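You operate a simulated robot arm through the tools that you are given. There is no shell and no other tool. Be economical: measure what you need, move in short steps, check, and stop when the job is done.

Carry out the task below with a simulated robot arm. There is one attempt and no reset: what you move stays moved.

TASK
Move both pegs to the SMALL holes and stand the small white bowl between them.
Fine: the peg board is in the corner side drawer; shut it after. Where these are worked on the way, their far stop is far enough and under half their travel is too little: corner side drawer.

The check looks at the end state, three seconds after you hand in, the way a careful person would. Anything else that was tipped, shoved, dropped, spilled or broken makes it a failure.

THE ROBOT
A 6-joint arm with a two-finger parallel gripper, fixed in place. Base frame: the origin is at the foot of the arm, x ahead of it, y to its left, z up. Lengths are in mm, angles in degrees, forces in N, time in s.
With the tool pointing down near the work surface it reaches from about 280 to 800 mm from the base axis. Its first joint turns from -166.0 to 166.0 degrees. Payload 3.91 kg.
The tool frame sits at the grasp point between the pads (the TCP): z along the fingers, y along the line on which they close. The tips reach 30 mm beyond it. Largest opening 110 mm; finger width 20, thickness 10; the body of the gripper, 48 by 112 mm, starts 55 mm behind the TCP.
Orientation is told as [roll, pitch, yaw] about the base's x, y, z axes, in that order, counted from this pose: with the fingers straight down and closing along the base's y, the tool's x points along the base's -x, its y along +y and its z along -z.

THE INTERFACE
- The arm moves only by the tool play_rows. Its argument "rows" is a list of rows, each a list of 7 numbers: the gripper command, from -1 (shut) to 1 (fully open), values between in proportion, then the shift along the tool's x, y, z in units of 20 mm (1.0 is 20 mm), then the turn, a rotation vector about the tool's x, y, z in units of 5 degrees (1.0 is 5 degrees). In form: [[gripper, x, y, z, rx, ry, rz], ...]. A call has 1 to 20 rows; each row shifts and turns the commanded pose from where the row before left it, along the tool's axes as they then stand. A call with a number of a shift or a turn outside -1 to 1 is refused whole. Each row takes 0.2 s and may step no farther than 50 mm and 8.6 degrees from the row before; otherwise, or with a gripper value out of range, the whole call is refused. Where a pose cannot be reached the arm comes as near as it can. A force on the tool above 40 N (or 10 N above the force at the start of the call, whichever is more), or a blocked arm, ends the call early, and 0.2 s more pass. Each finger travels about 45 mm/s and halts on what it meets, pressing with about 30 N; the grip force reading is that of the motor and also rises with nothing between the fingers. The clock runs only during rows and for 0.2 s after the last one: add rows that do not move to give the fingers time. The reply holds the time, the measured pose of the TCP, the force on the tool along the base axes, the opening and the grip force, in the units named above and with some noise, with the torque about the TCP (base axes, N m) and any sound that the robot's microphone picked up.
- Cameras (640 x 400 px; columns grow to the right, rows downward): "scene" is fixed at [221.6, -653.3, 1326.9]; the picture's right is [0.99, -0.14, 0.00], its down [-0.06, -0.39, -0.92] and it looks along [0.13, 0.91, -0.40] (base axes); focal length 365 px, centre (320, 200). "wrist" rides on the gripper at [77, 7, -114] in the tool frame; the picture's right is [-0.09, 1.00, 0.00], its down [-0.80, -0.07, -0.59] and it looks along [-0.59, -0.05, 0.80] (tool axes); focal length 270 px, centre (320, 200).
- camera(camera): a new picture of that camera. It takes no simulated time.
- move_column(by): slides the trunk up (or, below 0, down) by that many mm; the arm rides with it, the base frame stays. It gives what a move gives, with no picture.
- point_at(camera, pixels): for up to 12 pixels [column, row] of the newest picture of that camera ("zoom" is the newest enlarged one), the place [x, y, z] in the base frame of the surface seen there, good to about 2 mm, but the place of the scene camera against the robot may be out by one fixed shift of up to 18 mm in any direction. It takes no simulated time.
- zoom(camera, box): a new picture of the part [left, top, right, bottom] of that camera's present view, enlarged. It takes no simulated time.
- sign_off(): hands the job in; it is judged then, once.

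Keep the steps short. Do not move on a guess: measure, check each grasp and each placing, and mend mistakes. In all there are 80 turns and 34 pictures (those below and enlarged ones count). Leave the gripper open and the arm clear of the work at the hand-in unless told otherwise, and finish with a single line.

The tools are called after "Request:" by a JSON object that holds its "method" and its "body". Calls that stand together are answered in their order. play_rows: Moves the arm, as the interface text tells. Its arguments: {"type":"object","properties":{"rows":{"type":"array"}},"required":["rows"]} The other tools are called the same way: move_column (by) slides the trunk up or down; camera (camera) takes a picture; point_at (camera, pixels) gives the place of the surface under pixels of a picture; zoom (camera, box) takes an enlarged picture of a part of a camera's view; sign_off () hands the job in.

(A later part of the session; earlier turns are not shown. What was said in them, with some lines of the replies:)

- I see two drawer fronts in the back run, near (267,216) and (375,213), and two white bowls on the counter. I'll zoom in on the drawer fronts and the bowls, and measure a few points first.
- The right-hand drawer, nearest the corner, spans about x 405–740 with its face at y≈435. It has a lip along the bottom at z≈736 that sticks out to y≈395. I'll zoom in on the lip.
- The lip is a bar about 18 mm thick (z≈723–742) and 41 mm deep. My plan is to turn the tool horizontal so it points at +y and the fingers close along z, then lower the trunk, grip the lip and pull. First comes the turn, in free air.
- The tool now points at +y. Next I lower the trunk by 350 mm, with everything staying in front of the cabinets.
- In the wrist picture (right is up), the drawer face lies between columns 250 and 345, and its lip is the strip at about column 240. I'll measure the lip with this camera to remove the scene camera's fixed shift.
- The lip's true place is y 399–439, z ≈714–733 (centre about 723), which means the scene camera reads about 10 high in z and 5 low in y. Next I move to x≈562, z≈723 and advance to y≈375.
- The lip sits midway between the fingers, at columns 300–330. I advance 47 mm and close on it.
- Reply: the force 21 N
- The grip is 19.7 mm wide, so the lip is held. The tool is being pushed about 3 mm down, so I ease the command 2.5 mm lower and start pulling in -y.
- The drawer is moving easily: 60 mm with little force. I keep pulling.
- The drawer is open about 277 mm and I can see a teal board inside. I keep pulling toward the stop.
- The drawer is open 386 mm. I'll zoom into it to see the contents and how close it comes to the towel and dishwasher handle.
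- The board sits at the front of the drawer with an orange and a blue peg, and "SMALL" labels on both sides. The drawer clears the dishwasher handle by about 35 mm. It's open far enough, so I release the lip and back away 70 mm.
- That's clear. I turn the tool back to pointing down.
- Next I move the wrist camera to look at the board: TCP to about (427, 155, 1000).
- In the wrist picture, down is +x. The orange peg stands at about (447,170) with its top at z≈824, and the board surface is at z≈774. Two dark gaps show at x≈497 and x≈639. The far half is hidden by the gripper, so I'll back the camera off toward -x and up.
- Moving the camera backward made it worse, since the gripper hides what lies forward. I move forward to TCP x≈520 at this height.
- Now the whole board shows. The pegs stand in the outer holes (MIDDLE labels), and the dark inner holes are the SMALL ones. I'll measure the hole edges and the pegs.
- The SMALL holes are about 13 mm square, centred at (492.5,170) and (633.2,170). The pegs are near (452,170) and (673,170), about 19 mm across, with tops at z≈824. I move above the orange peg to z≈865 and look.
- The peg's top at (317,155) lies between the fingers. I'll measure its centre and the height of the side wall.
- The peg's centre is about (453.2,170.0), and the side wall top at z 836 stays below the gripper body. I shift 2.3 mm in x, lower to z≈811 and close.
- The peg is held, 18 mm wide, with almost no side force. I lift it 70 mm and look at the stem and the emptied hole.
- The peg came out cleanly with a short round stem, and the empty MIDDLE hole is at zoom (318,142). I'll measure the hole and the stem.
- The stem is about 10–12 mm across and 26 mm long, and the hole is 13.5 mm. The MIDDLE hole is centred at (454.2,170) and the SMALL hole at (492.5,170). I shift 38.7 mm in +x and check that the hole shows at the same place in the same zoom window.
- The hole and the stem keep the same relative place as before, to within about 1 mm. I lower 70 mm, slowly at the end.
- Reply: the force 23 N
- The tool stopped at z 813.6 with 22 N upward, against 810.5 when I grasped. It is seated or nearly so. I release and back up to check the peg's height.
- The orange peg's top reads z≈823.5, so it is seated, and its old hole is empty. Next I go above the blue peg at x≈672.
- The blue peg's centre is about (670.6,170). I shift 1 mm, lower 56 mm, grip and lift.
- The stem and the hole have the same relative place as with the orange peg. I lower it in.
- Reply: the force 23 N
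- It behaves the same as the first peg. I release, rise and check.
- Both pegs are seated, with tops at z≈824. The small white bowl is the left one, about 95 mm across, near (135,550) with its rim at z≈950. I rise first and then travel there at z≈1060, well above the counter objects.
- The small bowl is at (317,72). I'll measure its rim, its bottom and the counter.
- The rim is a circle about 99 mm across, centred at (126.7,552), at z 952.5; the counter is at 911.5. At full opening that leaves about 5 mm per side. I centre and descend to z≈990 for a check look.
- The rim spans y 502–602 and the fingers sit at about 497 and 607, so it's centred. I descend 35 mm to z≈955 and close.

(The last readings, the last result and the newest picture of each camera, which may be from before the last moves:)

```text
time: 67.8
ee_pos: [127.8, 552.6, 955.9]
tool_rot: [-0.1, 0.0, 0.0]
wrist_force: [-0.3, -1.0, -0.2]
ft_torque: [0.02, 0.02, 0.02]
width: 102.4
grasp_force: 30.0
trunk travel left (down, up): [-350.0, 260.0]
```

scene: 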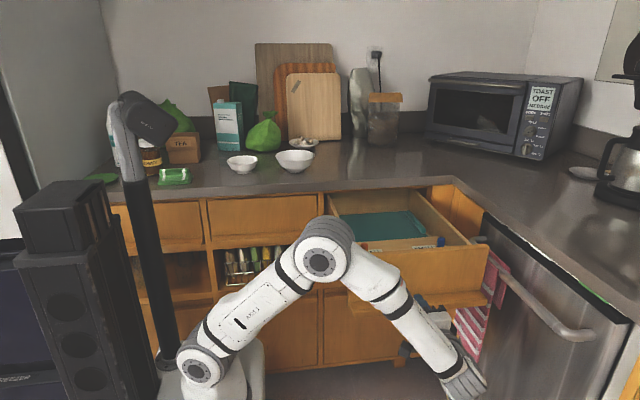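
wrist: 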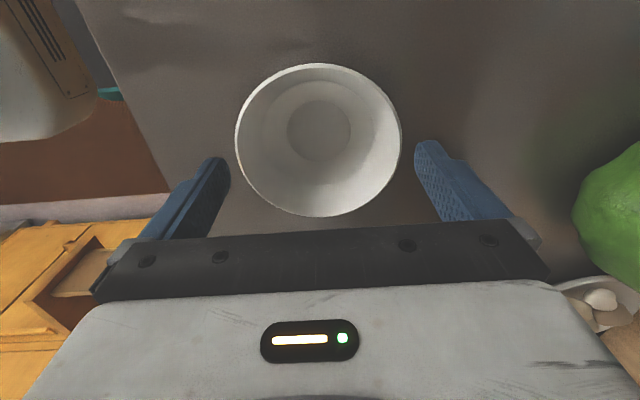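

It holds at 102.4 mm with 30 N. I lift slowly to z≈1060 and check.

Request:
{"method": "play_rows", "body": {"rows": [[0.3, 0, 0, -0.3, 0, 0, 0], [0.3, 0, 0, -0.4, 0, 0, 0], [0.3, 0, 0, -0.6, 0, 0, 0], [0.3, 0, 0, -0.8, 0, 0, 0], [0.3, 0, 0, -0.8, 0, 0, 0], [0.3, 0, 0, -0.8, 0, 0, 0], [0.3, 0, 0, -0.8, 0, 0, 0], [0.3, 0, 0, -0.7, 0, 0, 0], [0.3, 0, 0, 0, 0, 0, 0]]}}

Request:
{"method": "camera", "body": {"camera": "wrist"}}

```text
time: 69.8
ee_pos: [126.0, 551.9, 1059.4]
tool_rot: [0.1, 0.0, 0.1]
wrist_force: [-0.3, -0.1, -1.0]
ft_torque: [-0.03, -0.01, -0.02]
width: 102.3
grasp_force: 29.5
trunk travel left (down, up): [-350.0, 260.0]
```

```text
6 pictures are left
```

wrist: 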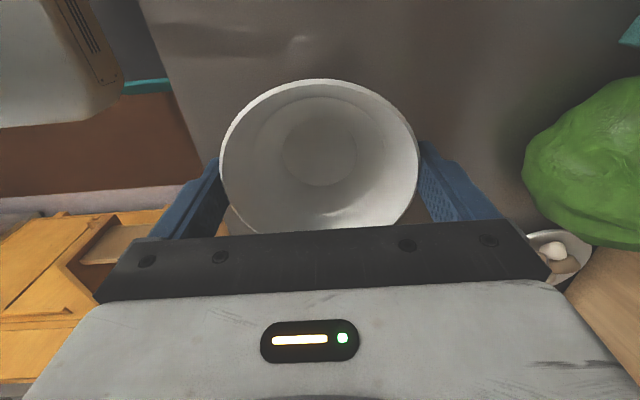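

The bowl is lifted and looks level. I'll measure its rim relative to the tool.

Request:
{"method": "point_at", "body": {"camera": "wrist", "pixels": [[319, 82], [222, 160], [417, 160], [240, 115], [400, 115], [290, 228], [350, 228], [317, 155], [286, 155], [350, 155], [318, 125], [318, 183]]}}

```text
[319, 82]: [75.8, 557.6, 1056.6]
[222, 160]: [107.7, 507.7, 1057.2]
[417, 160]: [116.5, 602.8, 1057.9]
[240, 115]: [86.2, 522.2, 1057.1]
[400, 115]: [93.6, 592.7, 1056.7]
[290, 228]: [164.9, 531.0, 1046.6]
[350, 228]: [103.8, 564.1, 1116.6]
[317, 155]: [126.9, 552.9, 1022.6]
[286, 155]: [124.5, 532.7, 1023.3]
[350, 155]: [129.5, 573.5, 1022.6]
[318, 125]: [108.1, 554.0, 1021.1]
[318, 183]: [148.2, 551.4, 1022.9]
```

The bowl is level and centred on the tool, with its bottom 43.5 mm below the TCP. I carry it at this height to above (563,170), midway between the pegs.

Request:
{"method": "play_rows", "body": {"rows": [[0.3, -0.5, -0.44, 0, 0, 0, 0], [0.3, -0.97, -0.848, 0, 0, 0, 0], [0.3, -0.97, -0.848, 0, 0, 0, 0], [0.3, -0.97, -0.848, 0, 0, 0, 0], [0.3, -0.97, -0.848, 0, 0, 0, 0], [0.3, -0.97, -0.848, 0, 0, 0, 0], [0.3, -0.97, -0.848, 0, 0, 0, 0], [0.3, -0.97, -0.848, 0, 0, 0, 0], [0.3, -0.97, -0.848, 0, 0, 0, 0], [0.3, -0.97, -0.848, 0, 0, 0, 0], [0.3, -0.97, -0.848, 0, 0, 0, 0], [0.3, -0.97, -0.848, 0, 0, 0, 0]]}}

Request:
{"method": "play_rows", "body": {"rows": [[0.3, -0.97, -0.848, 0, 0, 0, 0], [0.3, -0.97, -0.848, 0, 0, 0, 0], [0.3, -0.97, -0.848, 0, 0, 0, 0], [0.3, -0.97, -0.848, 0, 0, 0, 0], [0.3, -0.97, -0.848, 0, 0, 0, 0], [0.3, -0.97, -0.848, 0, 0, 0, 0], [0.3, -0.97, -0.848, 0, 0, 0, 0], [0.3, -0.97, -0.848, 0, 0, 0, 0], [0.3, -0.97, -0.848, 0, 0, 0, 0], [0.3, -0.97, -0.848, 0, 0, 0, 0], [0.3, -0.97, -0.848, 0, 0, 0, 0], [0.3, 0, 0, 0, 0, 0, 0]]}}

```text
time: 72.4
ee_pos: [349.8, 355.2, 1059.4]
tool_rot: [-0.1, 0.0, 0.0]
wrist_force: [0.0, 0.2, -0.7]
ft_torque: [0.0, -0.04, 0.02]
width: 102.2
grasp_force: 29.9
trunk travel left (down, up): [-350.0, 260.0]
```

```text
time: 75.0
ee_pos: [563.5, 170.0, 1059.6]
tool_rot: [0.0, 0.0, -0.1]
wrist_force: [0.1, -0.9, -1.0]
ft_torque: [-0.02, 0.06, -0.02]
width: 102.3
grasp_force: 30.3
trunk travel left (down, up): [-350.0, 260.0]
```

I'm over (563.5,170) with the bowl still held. I descend to about 12 mm above the board and check.

Request:
{"method": "play_rows", "body": {"rows": [[0.3, 0, 0, 0.8, 0, 0, 0], [0.3, 0, 0, 0.9, 0, 0, 0], [0.3, 0, 0, 0.9, 0, 0, 0], [0.3, 0, 0, 0.9, 0, 0, 0], [0.3, 0, 0, 0.9, 0, 0, 0], [0.3, 0, 0, 0.9, 0, 0, 0], [0.3, 0, 0, 0.9, 0, 0, 0], [0.3, 0, 0, 0.9, 0, 0, 0], [0.3, 0, 0, 0.9, 0, 0, 0], [0.3, 0, 0, 0.9, 0, 0, 0], [0.3, 0, 0, 0.9, 0, 0, 0], [0.3, 0, 0, 0.9, 0, 0, 0], [0.3, 0, 0, 0.7, 0, 0, 0], [0.3, 0, 0, 0, 0, 0, 0]]}}

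Request:
{"method": "camera", "body": {"camera": "wrist"}}

```text
time: 78.0
ee_pos: [562.6, 168.6, 830.8]
tool_rot: [0.0, 0.0, 0.0]
wrist_force: [1.2, 0.7, -0.7]
ft_torque: [0.02, 0.01, 0.0]
width: 102.1
grasp_force: 30.4
trunk travel left (down, up): [-350.0, 260.0]
```

```text
5 pictures are left
```

wrist: 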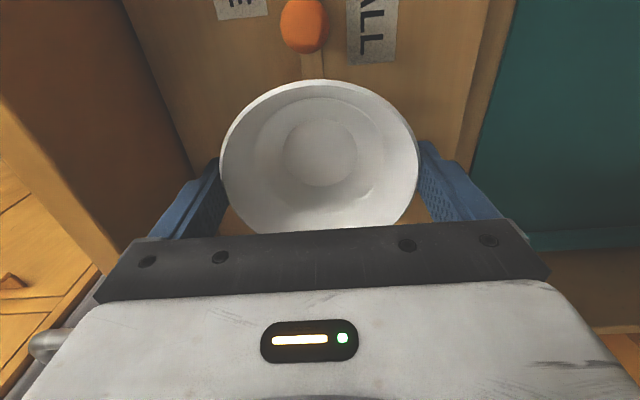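

The bowl clears the orange peg. I lower the last ~13 mm gently.

Request:
{"method": "play_rows", "body": {"rows": [[0.3, 0, 0.05, 0.2, 0, 0, 0], [0.3, 0, 0, 0.2, 0, 0, 0], [0.3, 0, 0, 0.1, 0, 0, 0], [0.3, 0, 0, 0.1, 0, 0, 0], [0.3, 0, 0, 0, 0, 0, 0]]}}

```text
time: 79.2
ee_pos: [564.0, 169.9, 819.5]
tool_rot: [-0.1, 0.0, 0.0]
wrist_force: [0.0, 1.3, -0.8]
ft_torque: [0.0, -0.01, 0.0]
width: 102.2
grasp_force: 30.2
trunk travel left (down, up): [-350.0, 260.0]
```

Request:
{"method": "play_rows", "body": {"rows": [[0.3, 0, 0, 0.06, 0, 0, 0], [0.3, 0, 0, 0.06, 0, 0, 0], [0.3, 0, 0, 0, 0, 0, 0]]}}

```text
time: 80.0
ee_pos: [562.8, 169.6, 818.3]
tool_rot: [0.0, 0.0, 0.1]
wrist_force: [1.0, -0.1, 10.6]
ft_torque: [-0.07, 0.23, 0.0]
width: 102.2
grasp_force: 29.4
trunk travel left (down, up): [-350.0, 260.0]
```

The upward force rose to 10.6 N at z≈818, so the bowl has touched down. I open gradually and rise straight up.

Request:
{"method": "play_rows", "body": {"rows": [[0.88, 0, 0, 0, 0, 0, 0], [0.92, 0, 0, 0, 0, 0, 0], [1, 0, 0, 0, 0, 0, 0], [1, 0, 0, 0, 0, 0, 0], [1, 0, 0, -0.4, 0, 0, 0], [1, 0, 0, -0.6, 0, 0, 0], [1, 0, 0, -0.8, 0, 0, 0], [1, 0, 0, -1, 0, 0, 0], [1, 0, 0, -1, 0, 0, 0], [1, 0, 0, -1, 0, 0, 0], [1, 0, 0, -1, 0, 0, 0], [1, 0, 0, -1, 0, 0, 0], [1, 0, 0, -1, 0, 0, 0], [1, 0, 0, -1, 0, 0, 0], [1, 0, 0, 0, 0, 0, 0]]}}

Request:
{"method": "camera", "body": {"camera": "wrist"}}

```text
time: 83.2
ee_pos: [562.0, 170.0, 993.9]
tool_rot: [0.0, 0.1, 0.0]
wrist_force: [-0.2, 0.1, 0.0]
ft_torque: [0.0, -0.01, -0.02]
width: 110.0
grasp_force: 0.0
trunk travel left (down, up): [-350.0, 260.0]
```

```text
4 pictures are left
```

wrist: 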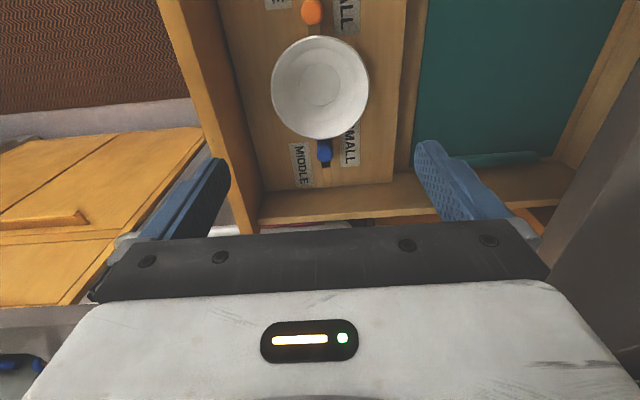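

The bowl stands between the pegs. I'll check its level and the gaps.

Request:
{"method": "point_at", "body": {"camera": "wrist", "pixels": [[318, 38], [274, 90], [366, 86], [323, 136], [311, 8], [325, 155], [325, 149], [350, 215], [190, 60], [228, 150]]}}

```text
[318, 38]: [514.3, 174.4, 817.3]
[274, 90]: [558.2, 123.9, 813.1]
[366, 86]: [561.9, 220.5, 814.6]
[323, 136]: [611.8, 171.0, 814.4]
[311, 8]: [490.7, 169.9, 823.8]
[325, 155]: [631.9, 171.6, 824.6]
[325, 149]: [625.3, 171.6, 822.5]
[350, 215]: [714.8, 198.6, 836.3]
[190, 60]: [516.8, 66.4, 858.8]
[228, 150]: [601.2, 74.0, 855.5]
```

All is well: the rim is level at z≈815, with about 10 mm gaps to both upright pegs. Now I shut the drawer. I retreat to y≈-55 and turn the tool horizontal, the way I came.

Request:
{"method": "play_rows", "body": {"rows": [[1, 0, -0.9, 0.08, 0, 0, 0], [1, 0, -0.95, 0.08, 0, 0, 0], [1, 0, -0.95, 0.08, 0, 0, 0], [1, 0, -0.95, 0.08, 0, 0, 0], [1, 0, -0.95, 0.08, 0, 0, 0], [1, 0, -0.95, 0.08, 0, 0, 0], [1, 0, -0.95, 0.08, 0, 0, 0], [1, 0, -0.95, 0.08, 0, 0, 0], [1, 0, -0.95, 0.08, 0, 0, 0], [1, 0, -0.95, 0.08, 0, 0, 0], [1, 0, -0.9, 0.1, 0, 0, 0], [1, 0, -0.9, 0.1, 0, 0, 0]]}}

Request:
{"method": "play_rows", "body": {"rows": [[1, 0, 0, 0, -1, 0, 0], [1, 0, 0, 0, -1, 0, 0], [1, 0, 0, 0, -1, 0, 0], [1, 0, 0, 0, -1, 0, 0], [1, 0, 0, 0, -1, 0, 0], [1, 0, 0, 0, -1, 0, 0], [1, 0, 0, 0, -1, 0, 0], [1, 0, 0, 0, -1, 0, 0], [1, 0, 0, 0, -1, 0, 0], [1, 0, 0, 0, -1, 0, 0], [1, 0, 0, 0, -1, 0, 0], [1, 0, 0, 0, -1, 0, 0], [1, 0, 0, 0, -1, 0, 0], [1, 0, 0, 0, -1, 0, 0], [1, 0, 0, 0, -1, 0, 0], [1, 0, 0, 0, -1, 0, 0], [1, 0, 0, 0, -1, 0, 0], [1, 0, 0, 0, -1, 0, 0]]}}

Request:
{"method": "move_column", "body": {"by": -250}}

```text
time: 85.8
ee_pos: [562.4, -56.9, 974.3]
tool_rot: [0.0, 0.0, 0.1]
wrist_force: [-0.5, 0.3, -0.6]
ft_torque: [0.0, -0.03, -0.01]
width: 109.9
grasp_force: 0.2
trunk travel left (down, up): [-350.0, 260.0]
```

```text
time: 89.6
ee_pos: [563.7, -55.3, 972.2]
tool_rot: [90.1, 0.0, -0.1]
wrist_force: [0.0, -0.1, -0.3]
ft_torque: [-0.03, 0.0, 0.03]
width: 109.6
grasp_force: 0.0
trunk travel left (down, up): [-350.0, 260.0]
```

```text
time: 92.2
ee_pos: [564.3, -54.4, 723.5]
tool_rot: [90.0, 0.0, 0.0]
wrist_force: [0.4, 0.2, -0.6]
ft_torque: [0.0, 0.02, 0.01]
width: 110.0
grasp_force: 0.0
trunk travel left (down, up): [-100.0, 510.0]
```

I advance 69 mm with z −2.5 mm and grip the lip again.

Request:
{"method": "play_rows", "body": {"rows": [[1, 0, -0.13, 0.8, 0, 0, 0], [1, 0, 0, 0.8, 0, 0, 0], [1, 0, 0, 0.8, 0, 0, 0], [1, 0, 0, 0.7, 0, 0, 0], [1, 0, 0, 0.35, 0, 0, 0], [-1, 0, 0, 0, 0, 0, 0], [-1, 0, 0, 0, 0, 0, 0], [-1, 0, 0, 0, 0, 0, 0], [-1, 0, 0, 0, 0, 0, 0], [-1, 0, 0, 0, 0, 0, 0], [-1, 0, 0, 0, 0, 0, 0], [-1, 0, 0, 0, 0, 0, 0]]}}

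```text
time: 94.8
ee_pos: [563.2, 11.8, 722.0]
tool_rot: [90.0, 0.1, 0.0]
wrist_force: [-0.7, -0.3, -0.2]
ft_torque: [0.14, -0.04, -0.03]
width: 20.0
grasp_force: 44.8
trunk travel left (down, up): [-100.0, 510.0]
```

The lip is gripped with almost no side force. I push in smoothly so the bowl stays put, ramping the speed.

Request:
{"method": "play_rows", "body": {"rows": [[-1, 0, 0, 0.1, 0, 0, 0], [-1, 0, 0, 0.2, 0, 0, 0], [-1, 0, 0, 0.3, 0, 0, 0], [-1, 0, 0, 0.4, 0, 0, 0], [-1, 0, 0, 0.5, 0, 0, 0], [-1, 0, 0, 0.5, 0, 0, 0], [-1, 0, 0, 0.5, 0, 0, 0], [-1, 0, 0, 0.5, 0, 0, 0], [-1, 0, 0, 0.5, 0, 0, 0], [-1, 0, 0, 0.5, 0, 0, 0], [-1, 0, 0, 0.5, 0, 0, 0], [-1, 0, 0, 0.5, 0, 0, 0], [-1, 0, 0, 0.5, 0, 0, 0], [-1, 0, 0, 0.5, 0, 0, 0], [-1, 0, 0, 0.5, 0, 0, 0], [-1, 0, 0, 0.4, 0, 0, 0], [-1, 0, 0, 0.3, 0, 0, 0], [-1, 0, 0, 0.2, 0, 0, 0], [-1, 0, 0, 0.1, 0, 0, 0]]}}

Request:
{"method": "camera", "body": {"camera": "scene"}}

```text
time: 98.8
ee_pos: [563.2, 163.6, 721.2]
tool_rot: [90.0, 0.0, 0.0]
wrist_force: [-1.0, -2.2, 2.7]
ft_torque: [0.31, 0.22, -0.16]
width: 20.0
grasp_force: 44.7
trunk travel left (down, up): [-100.0, 510.0]
```

```text
3 pictures are left
```

scene: 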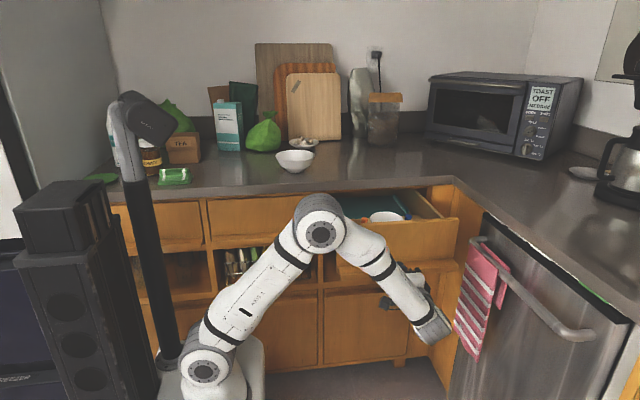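

It moves well and the bowl is visible inside. I continue, slowing near the end.

Request:
{"method": "play_rows", "body": {"rows": [[-1, 0, 0, 0.2, 0, 0, 0], [-1, 0, 0, 0.4, 0, 0, 0], [-1, 0, 0, 0.6, 0, 0, 0], [-1, 0, 0, 0.7, 0, 0, 0], [-1, 0, 0, 0.7, 0, 0, 0], [-1, 0, 0, 0.7, 0, 0, 0], [-1, 0, 0, 0.7, 0, 0, 0], [-1, 0, 0, 0.7, 0, 0, 0], [-1, 0, 0, 0.7, 0, 0, 0], [-1, 0, 0, 0.7, 0, 0, 0], [-1, 0, 0, 0.7, 0, 0, 0], [-1, 0, 0, 0.7, 0, 0, 0], [-1, 0, 0, 0.7, 0, 0, 0], [-1, 0, 0, 0.7, 0, 0, 0], [-1, 0, 0, 0.6, 0, 0, 0], [-1, 0, 0, 0.5, 0, 0, 0], [-1, 0, 0, 0.4, 0, 0, 0], [-1, 0, 0, 0.3, 0, 0, 0], [-1, 0, 0, 0.2, 0, 0, 0], [-1, 0, 0, 0.1, 0, 0, 0]]}}

```text
time: 103.0
ee_pos: [563.1, 383.3, 721.5]
tool_rot: [90.0, -0.1, 0.1]
wrist_force: [-1.4, -2.3, -0.4]
ft_torque: [0.28, 0.03, 1.44]
width: 20.1
grasp_force: 44.3
trunk travel left (down, up): [-100.0, 510.0]
```

About 14 mm are left to the closed place. I go on in 2 mm steps until it meets the stop.

Request:
{"method": "play_rows", "body": {"rows": [[-1, 0, 0, 0.12, 0, 0, 0], [-1, 0, 0, 0.12, 0, 0, 0], [-1, 0, 0, 0.12, 0, 0, 0], [-1, 0, 0, 0.12, 0, 0, 0], [-1, 0, 0, 0.12, 0, 0, 0], [-1, 0, 0, 0.1, 0, 0, 0], [-1, 0, 0, 0.1, 0, 0, 0], [-1, 0, 0, 0.1, 0, 0, 0], [-1, 0, 0, 0, 0, 0, 0]]}}

```text
time: 104.8
ee_pos: [563.6, 398.5, 721.2]
tool_rot: [90.0, 0.0, -0.1]
wrist_force: [-9.0, -15.9, 2.6]
ft_torque: [0.54, -0.07, -0.41]
width: 19.9
grasp_force: 45.4
trunk travel left (down, up): [-100.0, 510.0]
stopped in row 8: the force on the tool passed its limit at 58 N (the readings are from after the stop); the commanded pose is now the measured one
```

The stop was met at y≈398.5, which is the closed place. I release and back away 120 mm.

Request:
{"method": "play_rows", "body": {"rows": [[-0.5, 0, 0, 0, 0, 0, 0], [0.3, 0, 0, 0, 0, 0, 0], [1, 0, 0, 0, 0, 0, 0], [1, 0, 0, 0, 0, 0, 0], [1, 0, 0, 0, 0, 0, 0], [1, 0, 0, 0, 0, 0, 0], [1, 0, 0, 0, 0, 0, 0], [1, 0, 0, -0.6, 0, 0, 0], [1, 0, 0, -0.9, 0, 0, 0], [1, 0, 0, -0.9, 0, 0, 0], [1, 0, 0, -0.9, 0, 0, 0], [1, 0, 0, -0.9, 0, 0, 0], [1, 0, 0, -0.9, 0, 0, 0], [1, 0, 0, -0.9, 0, 0, 0], [1, 0, 0, -0.9, 0, 0, 0], [1, 0, 0, 0, 0, 0, 0]]}}

Request:
{"method": "camera", "body": {"camera": "wrist"}}

Request:
{"method": "camera", "body": {"camera": "scene"}}

```text
time: 108.2
ee_pos: [562.7, 261.1, 718.7]
tool_rot: [89.9, 0.0, -0.1]
wrist_force: [0.3, 0.4, -0.6]
ft_torque: [0.02, -0.02, -0.02]
width: 109.9
grasp_force: 0.1
trunk travel left (down, up): [-100.0, 510.0]
```

```text
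2 pictures are left
```

wrist: 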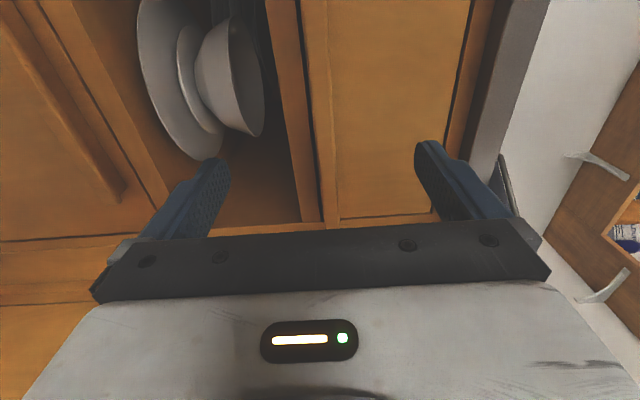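

```text
1 pictures are left
```

scene: 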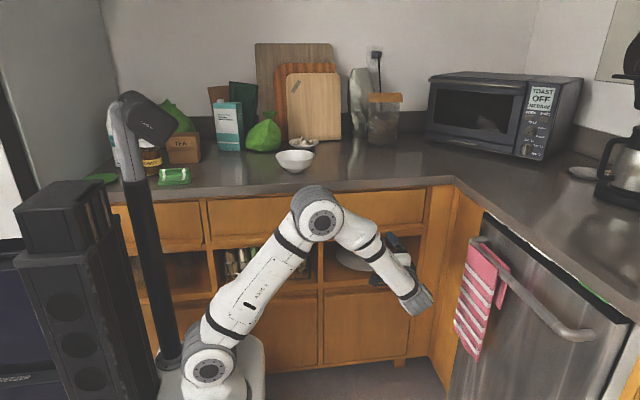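

I'll check that the drawer face is flush.

Request:
{"method": "point_at", "body": {"camera": "wrist", "pixels": [[370, 60], [380, 150], [465, 30], [305, 150], [318, 60], [313, 40]]}}

Request:
{"method": "play_rows", "body": {"rows": [[1, 0, 0, -1, 0, 0, 0], [1, 0, 0, -1, 0, 0, 0], [1, 0, 0, -1, 0, 0, 0], [1, 0, 0, -1, 0, 0, 0], [1, 0, 0, -1, 0, 0, 0], [1, 0, 0, 0, 0, 0, 0]]}}

```text
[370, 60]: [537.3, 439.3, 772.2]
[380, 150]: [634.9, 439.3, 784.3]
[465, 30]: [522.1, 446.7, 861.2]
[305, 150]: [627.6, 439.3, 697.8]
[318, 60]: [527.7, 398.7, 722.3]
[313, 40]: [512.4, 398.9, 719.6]
```

```text
time: 109.6
ee_pos: [563.5, 162.2, 720.1]
tool_rot: [89.8, 0.2, -0.1]
wrist_force: [0.4, -0.1, 0.1]
ft_torque: [0.04, 0.02, 0.0]
width: 110.4
grasp_force: 0.0
trunk travel left (down, up): [-100.0, 510.0]
```

The drawer face is at y 439.3, flush with the rail and at its starting place. The gripper is open and the arm is clear, so I hand in.

Request:
{"method": "sign_off", "body": {}}

```text
The job is handed in.
```

Both pegs are in the SMALL holes, the small white bowl stands between them on the peg board, and the corner side drawer is shut.
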